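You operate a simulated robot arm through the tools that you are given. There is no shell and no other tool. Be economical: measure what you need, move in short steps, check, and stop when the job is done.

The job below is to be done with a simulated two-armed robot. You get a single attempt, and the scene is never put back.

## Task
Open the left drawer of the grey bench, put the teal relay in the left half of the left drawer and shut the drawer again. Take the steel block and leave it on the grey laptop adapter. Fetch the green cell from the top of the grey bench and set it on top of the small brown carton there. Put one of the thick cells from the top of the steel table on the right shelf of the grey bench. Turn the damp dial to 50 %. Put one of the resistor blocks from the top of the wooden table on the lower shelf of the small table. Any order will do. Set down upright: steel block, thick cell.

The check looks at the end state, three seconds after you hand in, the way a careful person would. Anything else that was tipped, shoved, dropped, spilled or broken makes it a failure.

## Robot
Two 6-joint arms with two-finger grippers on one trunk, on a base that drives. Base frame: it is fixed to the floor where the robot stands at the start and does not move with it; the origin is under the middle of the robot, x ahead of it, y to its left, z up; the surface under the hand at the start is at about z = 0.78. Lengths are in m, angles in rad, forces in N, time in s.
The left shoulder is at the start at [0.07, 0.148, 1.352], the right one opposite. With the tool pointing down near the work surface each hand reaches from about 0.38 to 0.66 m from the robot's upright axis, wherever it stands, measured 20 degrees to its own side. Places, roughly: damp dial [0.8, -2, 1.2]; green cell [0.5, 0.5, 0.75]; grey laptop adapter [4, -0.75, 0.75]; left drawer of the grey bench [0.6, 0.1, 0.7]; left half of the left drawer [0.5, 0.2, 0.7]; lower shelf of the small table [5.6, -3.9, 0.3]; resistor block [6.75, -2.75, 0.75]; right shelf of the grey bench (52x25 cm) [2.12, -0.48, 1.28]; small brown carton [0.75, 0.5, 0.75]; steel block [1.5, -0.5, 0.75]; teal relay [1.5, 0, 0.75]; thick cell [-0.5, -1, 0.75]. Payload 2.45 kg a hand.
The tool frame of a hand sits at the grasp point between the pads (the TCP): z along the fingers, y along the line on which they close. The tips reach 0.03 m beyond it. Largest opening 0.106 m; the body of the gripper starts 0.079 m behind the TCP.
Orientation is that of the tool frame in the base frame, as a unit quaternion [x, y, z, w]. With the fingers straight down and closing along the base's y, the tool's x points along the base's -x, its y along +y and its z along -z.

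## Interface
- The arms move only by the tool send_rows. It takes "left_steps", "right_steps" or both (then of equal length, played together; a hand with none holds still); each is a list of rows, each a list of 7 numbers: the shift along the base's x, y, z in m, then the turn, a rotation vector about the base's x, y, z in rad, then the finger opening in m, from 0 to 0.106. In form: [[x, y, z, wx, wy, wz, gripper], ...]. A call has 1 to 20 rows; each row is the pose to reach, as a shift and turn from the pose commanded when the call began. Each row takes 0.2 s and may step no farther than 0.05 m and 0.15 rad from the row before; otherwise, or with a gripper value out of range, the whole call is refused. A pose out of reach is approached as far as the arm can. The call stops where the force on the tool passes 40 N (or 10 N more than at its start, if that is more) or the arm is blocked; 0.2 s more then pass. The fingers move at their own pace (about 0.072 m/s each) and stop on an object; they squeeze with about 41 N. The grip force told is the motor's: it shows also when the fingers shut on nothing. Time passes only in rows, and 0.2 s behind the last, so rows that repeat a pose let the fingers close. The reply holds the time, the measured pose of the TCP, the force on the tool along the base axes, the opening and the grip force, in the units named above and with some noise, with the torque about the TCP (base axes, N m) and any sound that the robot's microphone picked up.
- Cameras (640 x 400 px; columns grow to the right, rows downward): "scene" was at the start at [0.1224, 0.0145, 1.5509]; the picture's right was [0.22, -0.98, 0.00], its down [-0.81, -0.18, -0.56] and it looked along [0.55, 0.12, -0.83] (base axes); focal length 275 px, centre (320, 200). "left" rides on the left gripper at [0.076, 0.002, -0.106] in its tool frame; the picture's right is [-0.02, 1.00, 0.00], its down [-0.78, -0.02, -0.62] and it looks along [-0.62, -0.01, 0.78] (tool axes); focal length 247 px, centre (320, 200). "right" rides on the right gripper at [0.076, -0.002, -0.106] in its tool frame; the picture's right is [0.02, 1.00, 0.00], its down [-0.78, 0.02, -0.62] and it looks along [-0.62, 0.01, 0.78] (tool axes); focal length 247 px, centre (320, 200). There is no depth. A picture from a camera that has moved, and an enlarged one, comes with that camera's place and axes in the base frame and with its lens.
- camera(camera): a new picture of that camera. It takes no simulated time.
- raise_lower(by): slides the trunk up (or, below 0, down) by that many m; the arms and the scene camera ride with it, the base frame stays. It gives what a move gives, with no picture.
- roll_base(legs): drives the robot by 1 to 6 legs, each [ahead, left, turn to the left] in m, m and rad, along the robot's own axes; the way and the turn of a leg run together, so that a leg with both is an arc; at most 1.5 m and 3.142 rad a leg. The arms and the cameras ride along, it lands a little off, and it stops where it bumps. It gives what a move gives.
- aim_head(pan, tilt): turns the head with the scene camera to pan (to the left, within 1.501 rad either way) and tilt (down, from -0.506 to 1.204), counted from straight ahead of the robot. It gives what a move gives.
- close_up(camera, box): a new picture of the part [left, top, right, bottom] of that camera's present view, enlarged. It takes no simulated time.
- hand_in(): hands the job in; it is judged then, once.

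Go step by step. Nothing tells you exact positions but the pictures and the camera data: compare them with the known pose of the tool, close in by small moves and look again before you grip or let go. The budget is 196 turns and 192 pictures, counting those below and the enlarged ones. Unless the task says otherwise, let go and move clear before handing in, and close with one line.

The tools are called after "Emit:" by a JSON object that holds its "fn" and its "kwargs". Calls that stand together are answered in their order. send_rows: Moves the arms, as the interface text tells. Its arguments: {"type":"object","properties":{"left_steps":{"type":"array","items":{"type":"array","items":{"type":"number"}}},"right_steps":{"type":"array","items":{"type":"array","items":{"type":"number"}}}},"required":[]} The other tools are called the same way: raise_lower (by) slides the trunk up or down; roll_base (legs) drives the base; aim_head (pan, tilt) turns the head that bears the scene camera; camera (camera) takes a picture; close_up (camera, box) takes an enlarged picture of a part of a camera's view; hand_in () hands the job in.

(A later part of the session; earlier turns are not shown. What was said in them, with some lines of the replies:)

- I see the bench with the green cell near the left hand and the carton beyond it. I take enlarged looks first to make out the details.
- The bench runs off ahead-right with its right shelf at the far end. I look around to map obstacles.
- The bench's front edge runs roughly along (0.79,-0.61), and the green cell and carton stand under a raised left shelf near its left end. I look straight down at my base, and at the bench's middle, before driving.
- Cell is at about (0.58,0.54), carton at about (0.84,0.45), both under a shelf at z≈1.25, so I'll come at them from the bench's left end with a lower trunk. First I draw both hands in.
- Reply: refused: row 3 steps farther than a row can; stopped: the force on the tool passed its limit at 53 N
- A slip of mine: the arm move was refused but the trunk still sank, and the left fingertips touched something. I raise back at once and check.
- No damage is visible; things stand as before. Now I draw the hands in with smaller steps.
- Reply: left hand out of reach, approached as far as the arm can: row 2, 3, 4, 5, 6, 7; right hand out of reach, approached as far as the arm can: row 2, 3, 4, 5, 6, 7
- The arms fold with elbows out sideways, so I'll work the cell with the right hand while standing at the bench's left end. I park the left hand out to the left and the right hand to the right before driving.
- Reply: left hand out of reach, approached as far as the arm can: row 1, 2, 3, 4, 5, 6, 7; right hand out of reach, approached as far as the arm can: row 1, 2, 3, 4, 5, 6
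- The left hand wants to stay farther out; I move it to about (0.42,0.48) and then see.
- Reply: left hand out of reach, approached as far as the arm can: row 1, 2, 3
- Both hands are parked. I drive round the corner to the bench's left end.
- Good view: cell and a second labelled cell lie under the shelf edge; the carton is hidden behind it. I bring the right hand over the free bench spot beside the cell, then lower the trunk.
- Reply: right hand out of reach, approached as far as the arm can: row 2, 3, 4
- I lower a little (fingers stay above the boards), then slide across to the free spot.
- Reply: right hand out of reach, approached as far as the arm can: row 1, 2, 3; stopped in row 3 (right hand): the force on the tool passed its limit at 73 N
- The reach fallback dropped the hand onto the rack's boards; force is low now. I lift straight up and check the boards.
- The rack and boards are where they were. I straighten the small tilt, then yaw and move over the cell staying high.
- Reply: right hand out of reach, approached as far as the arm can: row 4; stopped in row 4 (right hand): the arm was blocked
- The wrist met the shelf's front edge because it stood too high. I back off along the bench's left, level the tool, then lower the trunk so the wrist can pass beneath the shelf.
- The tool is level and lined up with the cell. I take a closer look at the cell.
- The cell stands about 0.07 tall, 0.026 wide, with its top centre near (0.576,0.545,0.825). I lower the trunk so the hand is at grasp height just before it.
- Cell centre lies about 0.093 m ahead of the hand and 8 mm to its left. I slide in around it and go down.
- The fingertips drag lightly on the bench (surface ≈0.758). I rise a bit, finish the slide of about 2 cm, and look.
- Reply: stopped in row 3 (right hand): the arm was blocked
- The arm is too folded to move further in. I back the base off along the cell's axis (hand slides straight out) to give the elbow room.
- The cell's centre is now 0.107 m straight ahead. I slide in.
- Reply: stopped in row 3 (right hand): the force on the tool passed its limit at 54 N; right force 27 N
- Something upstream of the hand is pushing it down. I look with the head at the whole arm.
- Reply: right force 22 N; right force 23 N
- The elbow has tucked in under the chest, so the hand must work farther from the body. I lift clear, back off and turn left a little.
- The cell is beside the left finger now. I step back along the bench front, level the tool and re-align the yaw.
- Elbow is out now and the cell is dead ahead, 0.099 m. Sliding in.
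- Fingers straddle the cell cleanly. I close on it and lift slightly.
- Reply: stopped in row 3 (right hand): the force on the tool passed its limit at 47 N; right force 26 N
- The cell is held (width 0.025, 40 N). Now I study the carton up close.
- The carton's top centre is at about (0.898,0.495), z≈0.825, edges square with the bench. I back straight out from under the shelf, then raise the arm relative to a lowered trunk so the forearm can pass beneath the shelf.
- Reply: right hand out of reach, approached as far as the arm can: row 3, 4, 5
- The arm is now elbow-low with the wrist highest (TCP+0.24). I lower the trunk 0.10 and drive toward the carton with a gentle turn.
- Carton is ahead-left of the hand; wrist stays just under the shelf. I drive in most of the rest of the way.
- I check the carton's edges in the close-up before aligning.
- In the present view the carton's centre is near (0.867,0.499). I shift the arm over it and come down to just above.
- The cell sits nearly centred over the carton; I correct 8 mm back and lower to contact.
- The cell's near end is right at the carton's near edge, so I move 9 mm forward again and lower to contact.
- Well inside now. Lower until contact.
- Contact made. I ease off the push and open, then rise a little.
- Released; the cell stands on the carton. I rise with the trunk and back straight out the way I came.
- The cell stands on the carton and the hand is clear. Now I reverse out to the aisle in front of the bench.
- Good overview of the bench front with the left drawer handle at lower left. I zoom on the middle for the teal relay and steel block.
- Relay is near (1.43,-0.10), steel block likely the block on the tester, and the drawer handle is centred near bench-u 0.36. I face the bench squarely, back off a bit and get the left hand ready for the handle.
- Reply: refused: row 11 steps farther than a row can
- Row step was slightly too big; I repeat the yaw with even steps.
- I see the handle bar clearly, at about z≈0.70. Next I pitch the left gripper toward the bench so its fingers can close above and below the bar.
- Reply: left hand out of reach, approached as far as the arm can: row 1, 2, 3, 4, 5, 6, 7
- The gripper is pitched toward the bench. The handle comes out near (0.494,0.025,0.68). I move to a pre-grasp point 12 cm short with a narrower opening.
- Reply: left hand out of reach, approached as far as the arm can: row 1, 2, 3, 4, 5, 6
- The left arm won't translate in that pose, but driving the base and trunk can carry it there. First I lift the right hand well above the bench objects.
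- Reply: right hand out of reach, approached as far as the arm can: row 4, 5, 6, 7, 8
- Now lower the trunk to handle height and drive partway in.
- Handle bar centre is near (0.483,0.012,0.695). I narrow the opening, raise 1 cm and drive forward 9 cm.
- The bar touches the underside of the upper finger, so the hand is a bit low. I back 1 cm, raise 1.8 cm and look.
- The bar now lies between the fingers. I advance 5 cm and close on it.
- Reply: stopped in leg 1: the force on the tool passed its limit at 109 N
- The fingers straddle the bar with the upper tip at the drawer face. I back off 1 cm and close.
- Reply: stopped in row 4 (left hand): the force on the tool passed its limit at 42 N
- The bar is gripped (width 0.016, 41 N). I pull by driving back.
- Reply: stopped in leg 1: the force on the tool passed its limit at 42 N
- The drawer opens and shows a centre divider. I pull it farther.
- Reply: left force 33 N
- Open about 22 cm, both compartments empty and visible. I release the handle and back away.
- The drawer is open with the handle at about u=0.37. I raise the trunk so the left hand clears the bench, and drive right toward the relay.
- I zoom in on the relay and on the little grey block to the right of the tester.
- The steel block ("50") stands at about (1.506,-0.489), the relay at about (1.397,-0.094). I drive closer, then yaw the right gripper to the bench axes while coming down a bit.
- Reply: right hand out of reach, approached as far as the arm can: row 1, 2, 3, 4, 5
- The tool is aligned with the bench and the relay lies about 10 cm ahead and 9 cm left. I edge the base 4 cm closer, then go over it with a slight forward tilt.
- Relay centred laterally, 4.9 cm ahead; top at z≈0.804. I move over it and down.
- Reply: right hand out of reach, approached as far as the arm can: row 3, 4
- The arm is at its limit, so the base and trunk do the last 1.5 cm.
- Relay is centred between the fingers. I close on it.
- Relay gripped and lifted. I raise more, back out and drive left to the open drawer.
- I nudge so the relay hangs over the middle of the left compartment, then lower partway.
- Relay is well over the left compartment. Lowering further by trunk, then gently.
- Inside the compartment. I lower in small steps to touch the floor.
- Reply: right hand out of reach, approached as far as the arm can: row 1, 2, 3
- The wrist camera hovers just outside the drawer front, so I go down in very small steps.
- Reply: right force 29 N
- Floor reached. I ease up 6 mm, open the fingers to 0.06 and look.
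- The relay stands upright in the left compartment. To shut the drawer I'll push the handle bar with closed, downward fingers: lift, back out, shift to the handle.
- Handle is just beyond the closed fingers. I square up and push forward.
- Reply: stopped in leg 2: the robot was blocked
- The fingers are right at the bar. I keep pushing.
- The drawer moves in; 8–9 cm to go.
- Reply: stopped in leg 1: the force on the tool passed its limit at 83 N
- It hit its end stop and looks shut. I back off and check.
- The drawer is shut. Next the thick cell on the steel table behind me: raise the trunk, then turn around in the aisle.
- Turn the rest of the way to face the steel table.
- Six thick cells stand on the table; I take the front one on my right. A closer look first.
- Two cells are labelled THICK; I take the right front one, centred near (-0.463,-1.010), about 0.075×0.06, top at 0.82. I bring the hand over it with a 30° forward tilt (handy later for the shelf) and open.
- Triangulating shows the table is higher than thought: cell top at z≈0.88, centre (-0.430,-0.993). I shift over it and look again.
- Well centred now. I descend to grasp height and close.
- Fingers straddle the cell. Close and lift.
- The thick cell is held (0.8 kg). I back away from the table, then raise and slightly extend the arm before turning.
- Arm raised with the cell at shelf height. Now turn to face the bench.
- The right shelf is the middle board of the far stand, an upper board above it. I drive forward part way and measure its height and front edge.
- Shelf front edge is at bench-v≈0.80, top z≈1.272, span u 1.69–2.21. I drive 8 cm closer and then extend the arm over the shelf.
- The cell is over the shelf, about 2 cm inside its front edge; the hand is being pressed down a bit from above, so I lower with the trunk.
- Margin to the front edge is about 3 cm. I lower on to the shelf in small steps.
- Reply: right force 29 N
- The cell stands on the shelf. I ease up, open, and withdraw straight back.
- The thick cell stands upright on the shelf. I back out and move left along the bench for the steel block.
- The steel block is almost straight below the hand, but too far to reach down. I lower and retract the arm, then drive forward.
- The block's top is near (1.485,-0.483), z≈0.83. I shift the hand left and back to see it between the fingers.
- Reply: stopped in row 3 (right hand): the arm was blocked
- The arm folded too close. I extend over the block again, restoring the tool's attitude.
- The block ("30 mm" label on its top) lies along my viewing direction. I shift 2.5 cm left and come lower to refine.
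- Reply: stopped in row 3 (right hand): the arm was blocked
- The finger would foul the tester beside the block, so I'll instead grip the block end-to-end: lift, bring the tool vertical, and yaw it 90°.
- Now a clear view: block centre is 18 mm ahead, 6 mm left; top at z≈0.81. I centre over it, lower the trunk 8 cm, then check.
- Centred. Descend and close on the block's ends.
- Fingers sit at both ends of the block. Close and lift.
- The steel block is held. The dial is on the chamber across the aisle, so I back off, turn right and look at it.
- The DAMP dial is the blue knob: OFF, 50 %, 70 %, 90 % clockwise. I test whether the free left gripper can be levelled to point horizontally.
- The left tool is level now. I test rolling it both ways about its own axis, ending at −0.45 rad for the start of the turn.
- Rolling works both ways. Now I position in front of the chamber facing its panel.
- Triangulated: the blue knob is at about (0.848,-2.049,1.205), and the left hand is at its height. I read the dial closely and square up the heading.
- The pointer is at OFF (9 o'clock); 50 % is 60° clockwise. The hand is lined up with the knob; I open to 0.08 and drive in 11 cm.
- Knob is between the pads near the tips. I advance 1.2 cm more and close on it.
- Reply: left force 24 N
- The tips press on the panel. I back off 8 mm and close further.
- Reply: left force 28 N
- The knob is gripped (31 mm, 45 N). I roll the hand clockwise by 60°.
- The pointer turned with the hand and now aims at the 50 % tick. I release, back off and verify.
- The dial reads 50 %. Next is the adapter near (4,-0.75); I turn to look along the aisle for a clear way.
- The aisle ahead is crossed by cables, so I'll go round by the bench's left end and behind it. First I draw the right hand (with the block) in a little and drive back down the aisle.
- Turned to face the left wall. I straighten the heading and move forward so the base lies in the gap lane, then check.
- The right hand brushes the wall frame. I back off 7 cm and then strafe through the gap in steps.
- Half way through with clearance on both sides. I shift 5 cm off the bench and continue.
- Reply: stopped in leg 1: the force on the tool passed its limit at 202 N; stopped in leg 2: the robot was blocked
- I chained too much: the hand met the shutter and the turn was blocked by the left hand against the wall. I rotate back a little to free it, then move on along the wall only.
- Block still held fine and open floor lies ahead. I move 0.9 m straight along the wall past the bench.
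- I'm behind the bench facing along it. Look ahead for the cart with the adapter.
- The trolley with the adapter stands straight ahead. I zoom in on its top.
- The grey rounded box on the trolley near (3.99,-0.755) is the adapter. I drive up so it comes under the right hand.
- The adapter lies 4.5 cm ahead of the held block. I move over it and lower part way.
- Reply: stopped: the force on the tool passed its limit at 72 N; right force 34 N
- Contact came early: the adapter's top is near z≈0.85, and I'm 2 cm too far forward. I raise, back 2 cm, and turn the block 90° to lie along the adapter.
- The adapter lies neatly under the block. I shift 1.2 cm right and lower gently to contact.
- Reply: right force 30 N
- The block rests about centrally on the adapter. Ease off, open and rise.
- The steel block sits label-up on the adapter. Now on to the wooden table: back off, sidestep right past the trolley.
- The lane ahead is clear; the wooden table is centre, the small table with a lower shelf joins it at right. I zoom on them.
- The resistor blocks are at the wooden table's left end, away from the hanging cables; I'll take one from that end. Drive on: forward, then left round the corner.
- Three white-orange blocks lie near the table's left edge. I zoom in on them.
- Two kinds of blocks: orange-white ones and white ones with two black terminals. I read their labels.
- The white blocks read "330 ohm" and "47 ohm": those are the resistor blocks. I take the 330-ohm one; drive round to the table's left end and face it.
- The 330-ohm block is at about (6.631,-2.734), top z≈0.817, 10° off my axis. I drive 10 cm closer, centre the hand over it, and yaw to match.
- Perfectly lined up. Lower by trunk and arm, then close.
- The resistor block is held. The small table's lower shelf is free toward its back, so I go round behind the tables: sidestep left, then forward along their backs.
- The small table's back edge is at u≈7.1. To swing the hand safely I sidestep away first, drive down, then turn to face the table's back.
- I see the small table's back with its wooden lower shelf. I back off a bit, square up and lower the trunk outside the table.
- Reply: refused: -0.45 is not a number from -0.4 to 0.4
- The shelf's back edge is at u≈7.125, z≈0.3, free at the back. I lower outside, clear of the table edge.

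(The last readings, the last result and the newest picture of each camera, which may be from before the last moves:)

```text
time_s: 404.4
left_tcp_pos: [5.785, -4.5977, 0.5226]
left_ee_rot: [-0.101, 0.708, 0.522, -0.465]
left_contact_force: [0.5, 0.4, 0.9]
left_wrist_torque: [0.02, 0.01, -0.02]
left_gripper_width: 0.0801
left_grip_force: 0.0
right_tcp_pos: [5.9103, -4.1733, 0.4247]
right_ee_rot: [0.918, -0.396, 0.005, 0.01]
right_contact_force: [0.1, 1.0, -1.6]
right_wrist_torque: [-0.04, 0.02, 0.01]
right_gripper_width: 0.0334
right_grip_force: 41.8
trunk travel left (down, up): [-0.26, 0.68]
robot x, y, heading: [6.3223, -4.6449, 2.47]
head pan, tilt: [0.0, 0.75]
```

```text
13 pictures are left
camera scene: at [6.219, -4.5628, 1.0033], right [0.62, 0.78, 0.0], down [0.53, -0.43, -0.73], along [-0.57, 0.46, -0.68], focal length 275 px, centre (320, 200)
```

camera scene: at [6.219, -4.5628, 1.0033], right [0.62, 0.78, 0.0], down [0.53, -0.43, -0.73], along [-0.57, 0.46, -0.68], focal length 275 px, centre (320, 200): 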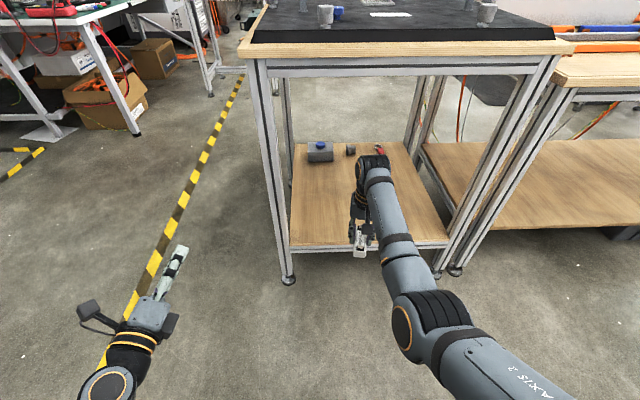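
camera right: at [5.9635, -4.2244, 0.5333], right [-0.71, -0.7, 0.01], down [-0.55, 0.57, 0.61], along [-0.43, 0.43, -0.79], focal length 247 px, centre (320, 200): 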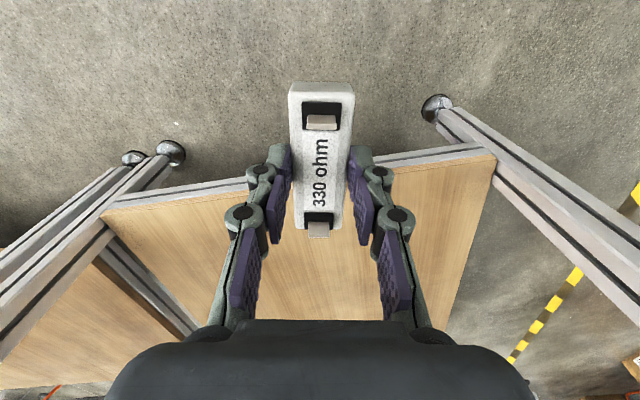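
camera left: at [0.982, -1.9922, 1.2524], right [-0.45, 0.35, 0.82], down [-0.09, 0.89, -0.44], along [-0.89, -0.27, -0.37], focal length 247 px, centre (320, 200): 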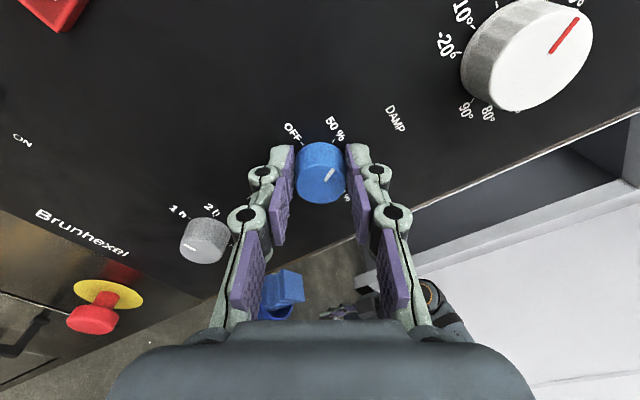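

Clear view: the shelf's back half is empty. I drive forward 24 cm so the block is over the shelf.

Emit:
{"fn": "roll_base", "kwargs": {"legs": [[0.24, 0, 0]]}}

Emit:
{"fn": "camera", "kwargs": {"camera": "right"}}

Emit:
{"fn": "camera", "kwargs": {"camera": "scene"}}

```text
time_s: 406.2
left_tcp_pos: [5.5958, -4.454, 0.5234]
left_ee_rot: [-0.105, 0.708, 0.519, -0.467]
left_contact_force: [-0.1, -0.6, -0.1]
left_wrist_torque: [-0.03, -0.02, 0.01]
left_gripper_width: 0.0797
left_grip_force: 0.0
right_tcp_pos: [5.7162, -4.0279, 0.424]
right_ee_rot: [0.92, -0.393, 0.006, 0.011]
right_contact_force: [0.9, 0.2, -1.6]
right_wrist_torque: [-0.03, -0.03, 0.01]
right_gripper_width: 0.0333
right_grip_force: 40.7
trunk travel left (down, up): [-0.26, 0.68]
robot x, y, heading: [6.1309, -4.4985, 2.475]
head pan, tilt: [0.0, 0.75]
```

```text
12 pictures are left
camera right: at [5.7706, -4.0784, 0.5328], right [-0.71, -0.71, 0.01], down [-0.56, 0.57, 0.61], along [-0.44, 0.42, -0.79], focal length 247 px, centre (320, 200)
```

right: 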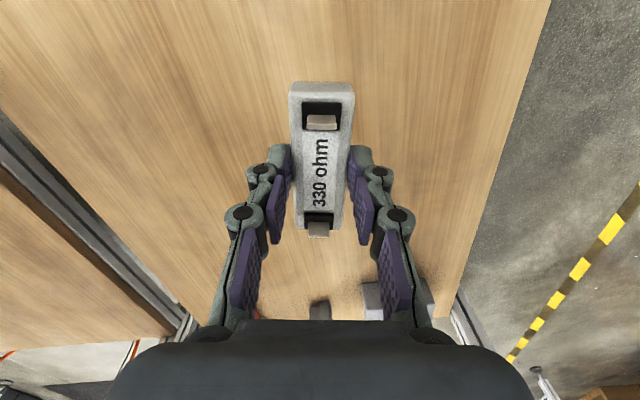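

```text
11 pictures are left
camera scene: at [6.0289, -4.4143, 1.0031], right [0.62, 0.79, 0.0], down [0.54, -0.42, -0.73], along [-0.58, 0.45, -0.68], focal length 275 px, centre (320, 200)
```

scene: 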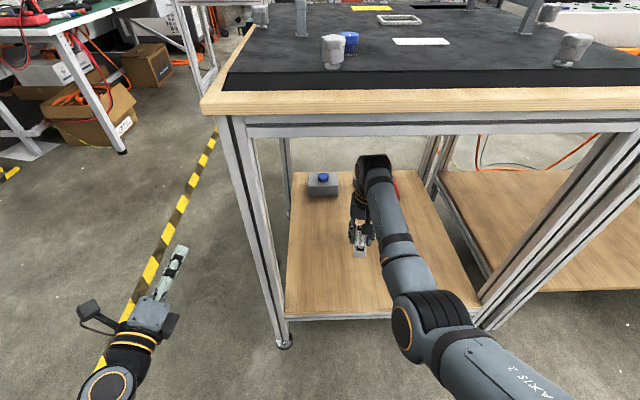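

Over the free part of the shelf. Lowering gently.

Emit:
{"fn": "raise_lower", "kwargs": {"by": -0.045}}

Emit:
{"fn": "raise_lower", "kwargs": {"by": -0.01}}

Emit:
{"fn": "raise_lower", "kwargs": {"by": -0.008}}

```text
time_s: 407.1
left_tcp_pos: [5.5926, -4.4548, 0.4785]
left_ee_rot: [-0.106, 0.707, 0.519, -0.468]
left_contact_force: [-0.3, -0.3, 0.5]
left_wrist_torque: [-0.02, -0.02, -0.02]
left_gripper_width: 0.08
left_grip_force: 0.1
right_tcp_pos: [5.716, -4.0279, 0.3801]
right_ee_rot: [0.92, -0.393, 0.005, 0.011]
right_contact_force: [0.5, 0.1, -2.1]
right_wrist_torque: [0.01, 0.04, 0.01]
right_gripper_width: 0.0331
right_grip_force: 40.7
trunk travel left (down, up): [-0.215, 0.725]
robot x, y, heading: [6.1296, -4.4939, 2.477]
head pan, tilt: [0.0, 0.75]
```

```text
time_s: 407.7
left_tcp_pos: [5.5944, -4.4537, 0.4684]
left_ee_rot: [-0.106, 0.708, 0.519, -0.468]
left_contact_force: [0.1, 0.1, 0.0]
left_wrist_torque: [0.01, 0.03, 0.0]
left_gripper_width: 0.0798
left_grip_force: 0.1
right_tcp_pos: [5.7161, -4.0277, 0.3695]
right_ee_rot: [0.92, -0.393, 0.005, 0.01]
right_contact_force: [-0.2, -0.1, -0.7]
right_wrist_torque: [-0.01, -0.01, 0.01]
right_gripper_width: 0.0332
right_grip_force: 40.5
trunk travel left (down, up): [-0.205, 0.735]
robot x, y, heading: [6.1338, -4.4942, 2.484]
head pan, tilt: [0.0, 0.75]
```

```text
time_s: 408.2
left_tcp_pos: [5.5948, -4.4538, 0.4609]
left_ee_rot: [-0.105, 0.707, 0.52, -0.468]
left_contact_force: [0.5, 0.4, 0.5]
left_wrist_torque: [0.01, -0.02, 0.0]
left_gripper_width: 0.08
left_grip_force: 0.0
right_tcp_pos: [5.7177, -4.028, 0.362]
right_ee_rot: [0.92, -0.392, 0.006, 0.01]
right_contact_force: [0.2, 0.4, -2.0]
right_wrist_torque: [-0.03, -0.02, -0.02]
right_gripper_width: 0.0333
right_grip_force: 41.1
trunk travel left (down, up): [-0.197, 0.743]
robot x, y, heading: [6.1358, -4.4981, 2.481]
head pan, tilt: [0.0, 0.75]
```

No contact yet; continue in small steps.

Emit:
{"fn": "raise_lower", "kwargs": {"by": -0.012}}

Emit:
{"fn": "raise_lower", "kwargs": {"by": -0.01}}

Emit:
{"fn": "camera", "kwargs": {"camera": "right"}}

```text
time_s: 408.9
left_tcp_pos: [5.5936, -4.4549, 0.4484]
left_ee_rot: [-0.105, 0.707, 0.52, -0.468]
left_contact_force: [-0.4, -0.5, -0.2]
left_wrist_torque: [-0.02, 0.0, 0.01]
left_gripper_width: 0.0801
left_grip_force: 0.0
right_tcp_pos: [5.7158, -4.0274, 0.3494]
right_ee_rot: [0.92, -0.392, 0.005, 0.01]
right_contact_force: [-0.5, 0.7, -1.1]
right_wrist_torque: [0.01, -0.01, 0.01]
right_gripper_width: 0.033
right_grip_force: 40.7
trunk travel left (down, up): [-0.185, 0.755]
robot x, y, heading: [6.1319, -4.4932, 2.478]
head pan, tilt: [0.0, 0.75]
```

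```text
time_s: 409.4
left_tcp_pos: [5.5942, -4.4549, 0.4384]
left_ee_rot: [-0.106, 0.708, 0.519, -0.467]
left_contact_force: [-0.9, -0.4, 0.8]
left_wrist_torque: [0.01, -0.01, 0.01]
left_gripper_width: 0.0801
left_grip_force: 0.1
right_tcp_pos: [5.7171, -4.0276, 0.3401]
right_ee_rot: [0.92, -0.393, 0.005, 0.01]
right_contact_force: [-0.6, -0.6, -1.6]
right_wrist_torque: [0.0, -0.02, -0.01]
right_gripper_width: 0.0334
right_grip_force: 41.1
trunk travel left (down, up): [-0.175, 0.765]
robot x, y, heading: [6.1302, -4.4994, 2.476]
head pan, tilt: [0.0, 0.75]
```

```text
10 pictures are left
camera right: at [5.7708, -4.0786, 0.4481], right [-0.71, -0.71, 0.01], down [-0.56, 0.57, 0.61], along [-0.44, 0.42, -0.79], focal length 247 px, centre (320, 200)
```

right: 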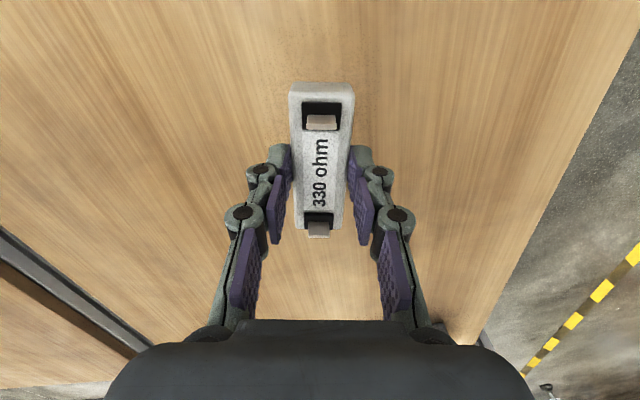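

Still some way to go; keep lowering.

Emit:
{"fn": "raise_lower", "kwargs": {"by": -0.018}}

Emit:
{"fn": "raise_lower", "kwargs": {"by": -0.014}}

Emit:
{"fn": "raise_lower", "kwargs": {"by": -0.01}}

```text
time_s: 410.1
left_tcp_pos: [5.5934, -4.4542, 0.4213]
left_ee_rot: [-0.105, 0.707, 0.52, -0.467]
left_contact_force: [0.4, -0.4, -0.2]
left_wrist_torque: [0.01, 0.01, 0.01]
left_gripper_width: 0.0798
left_grip_force: 0.1
right_tcp_pos: [5.7155, -4.0281, 0.3216]
right_ee_rot: [0.919, -0.393, 0.006, 0.009]
right_contact_force: [-0.3, -0.1, -1.2]
right_wrist_torque: [-0.01, 0.01, 0.03]
right_gripper_width: 0.0331
right_grip_force: 41.2
trunk travel left (down, up): [-0.157, 0.783]
robot x, y, heading: [6.1327, -4.4967, 2.475]
head pan, tilt: [0.0, 0.75]
```

```text
time_s: 410.7
left_tcp_pos: [5.5935, -4.4537, 0.4069]
left_ee_rot: [-0.106, 0.708, 0.519, -0.467]
left_contact_force: [0.2, 0.8, 0.1]
left_wrist_torque: [0.0, 0.0, 0.03]
left_gripper_width: 0.0802
left_grip_force: 0.1
right_tcp_pos: [5.7176, -4.0274, 0.3075]
right_ee_rot: [0.92, -0.392, 0.005, 0.011]
right_contact_force: [0.1, 0.1, -1.0]
right_wrist_torque: [0.01, -0.05, 0.0]
right_gripper_width: 0.033
right_grip_force: 40.7
trunk travel left (down, up): [-0.143, 0.797]
robot x, y, heading: [6.1286, -4.4932, 2.476]
head pan, tilt: [0.0, 0.75]
```

```text
time_s: 411.3
left_tcp_pos: [5.5945, -4.4562, 0.3971]
left_ee_rot: [-0.105, 0.707, 0.52, -0.468]
left_contact_force: [-0.1, 1.0, 0.7]
left_wrist_torque: [-0.04, 0.0, 0.0]
left_gripper_width: 0.0801
left_grip_force: 0.1
right_tcp_pos: [5.7156, -4.0288, 0.302]
right_ee_rot: [0.919, -0.393, 0.003, 0.01]
right_contact_force: [3.2, -1.1, 19.0]
right_wrist_torque: [-0.59, -0.76, 0.0]
right_gripper_width: 0.0333
right_grip_force: 40.9
trunk travel left (down, up): [-0.133, 0.807]
robot x, y, heading: [6.1334, -4.4936, 2.477]
head pan, tilt: [0.0, 0.75]
```

Contact with the shelf. Ease up, open, rise and look.

Emit:
{"fn": "raise_lower", "kwargs": {"by": 0.004}}

Emit:
{"fn": "send_rows", "kwargs": {"right_steps": [[0, 0, 0, 0, 0, 0, 0.045], [0, 0, 0, 0, 0, 0, 0.07], [0, 0, 0, 0, 0, 0, 0.07]]}}

Emit:
{"fn": "raise_lower", "kwargs": {"by": 0.1}}

Emit:
{"fn": "camera", "kwargs": {"camera": "right"}}

```text
time_s: 411.8
left_tcp_pos: [5.5944, -4.4545, 0.4]
left_ee_rot: [-0.106, 0.707, 0.519, -0.468]
left_contact_force: [0.1, 0.6, -0.5]
left_wrist_torque: [-0.01, 0.03, 0.03]
left_gripper_width: 0.0802
left_grip_force: 0.0
right_tcp_pos: [5.7159, -4.0273, 0.3019]
right_ee_rot: [0.92, -0.392, 0.006, 0.009]
right_contact_force: [-2.5, 0.8, 3.1]
right_wrist_torque: [0.21, 0.26, 0.07]
right_gripper_width: 0.0334
right_grip_force: 40.7
trunk travel left (down, up): [-0.137, 0.803]
robot x, y, heading: [6.1316, -4.4932, 2.477]
head pan, tilt: [0.0, 0.75]
```

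```text
time_s: 412.6
left_tcp_pos: [5.5939, -4.4541, 0.4009]
left_ee_rot: [-0.106, 0.707, 0.519, -0.468]
left_contact_force: [0.0, 0.0, 0.8]
left_wrist_torque: [-0.01, -0.03, 0.01]
left_gripper_width: 0.0798
left_grip_force: 0.1
right_tcp_pos: [5.7168, -4.0278, 0.3027]
right_ee_rot: [0.92, -0.392, 0.005, 0.009]
right_contact_force: [-0.1, 1.1, -0.5]
right_wrist_torque: [0.02, 0.04, 0.01]
right_gripper_width: 0.0701
right_grip_force: 0.1
trunk travel left (down, up): [-0.137, 0.803]
robot x, y, heading: [6.1313, -4.4951, 2.48]
head pan, tilt: [0.0, 0.75]
```

```text
time_s: 413.9
left_tcp_pos: [5.5943, -4.4546, 0.5009]
left_ee_rot: [-0.106, 0.707, 0.52, -0.467]
left_contact_force: [0.7, 0.2, -0.3]
left_wrist_torque: [0.01, 0.01, 0.01]
left_gripper_width: 0.0799
left_grip_force: 0.1
right_tcp_pos: [5.7171, -4.0281, 0.4023]
right_ee_rot: [0.92, -0.392, 0.005, 0.01]
right_contact_force: [-0.1, -0.1, -0.3]
right_wrist_torque: [-0.02, -0.02, 0.02]
right_gripper_width: 0.07
right_grip_force: 0.1
trunk travel left (down, up): [-0.237, 0.703]
robot x, y, heading: [6.1319, -4.4986, 2.48]
head pan, tilt: [0.0, 0.75]
```

```text
9 pictures are left
camera right: at [5.7708, -4.0786, 0.51], right [-0.71, -0.71, 0.01], down [-0.56, 0.57, 0.61], along [-0.44, 0.42, -0.79], focal length 247 px, centre (320, 200)
```

right: 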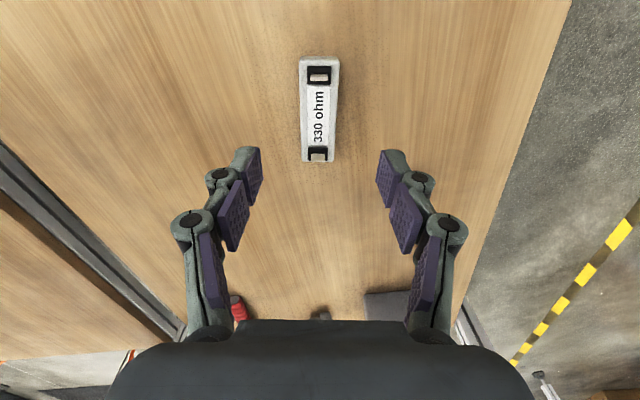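

The resistor block lies on the lower shelf. I back straight out clear of the table and take a last look.

Emit:
{"fn": "roll_base", "kwargs": {"legs": [[-0.4, 0, 0]]}}

Emit:
{"fn": "camera", "kwargs": {"camera": "scene"}}

```text
time_s: 416.5
left_tcp_pos: [5.9132, -4.7036, 0.5019]
left_ee_rot: [-0.105, 0.708, 0.52, -0.467]
left_contact_force: [0.2, -0.3, -0.5]
left_wrist_torque: [-0.01, 0.01, 0.02]
left_gripper_width: 0.0801
left_grip_force: 0.0
right_tcp_pos: [6.0378, -4.276, 0.4024]
right_ee_rot: [0.919, -0.394, 0.005, 0.009]
right_contact_force: [0.4, -0.5, 0.0]
right_wrist_torque: [-0.03, -0.01, 0.0]
right_gripper_width: 0.0701
right_grip_force: 0.0
trunk travel left (down, up): [-0.237, 0.703]
robot x, y, heading: [6.449, -4.7475, 2.472]
head pan, tilt: [0.0, 0.75]
```

```text
8 pictures are left
camera scene: at [6.3489, -4.6651, 0.9803], right [0.62, 0.79, 0.0], down [0.54, -0.42, -0.73], along [-0.57, 0.45, -0.68], focal length 275 px, centre (320, 200)
```

scene: 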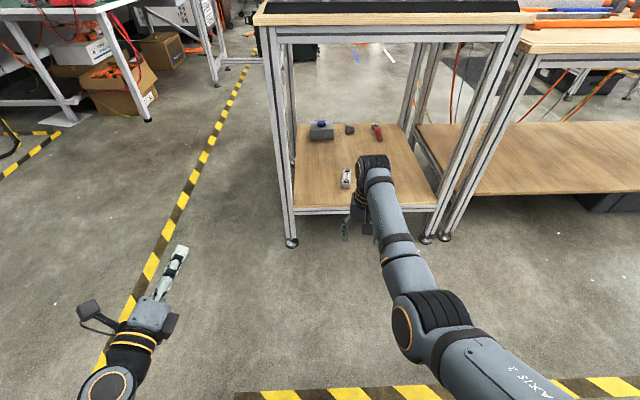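

The resistor block rests on the lower shelf, and both hands are empty and clear. All six jobs are finished, so I hand in.

Emit:
{"fn": "hand_in", "kwargs": {}}

```text
The job is handed in.
```

I did all six jobs and handed in. The relay is in the left half of the left drawer, which is shut. The steel block is label-up on the adapter, the green cell is on the carton, and a thick cell is upright on the right shelf. The damp dial is at 50 %, and the 330 ohm resistor block is on the small table's lower shelf. Along the way a hand hit the spacer rack's boards on the bench and the shutter wall, and the steel block pressed hard on the adapter. I saw no damage to the boards or adapter, but I did not go back for a last look at the bench.
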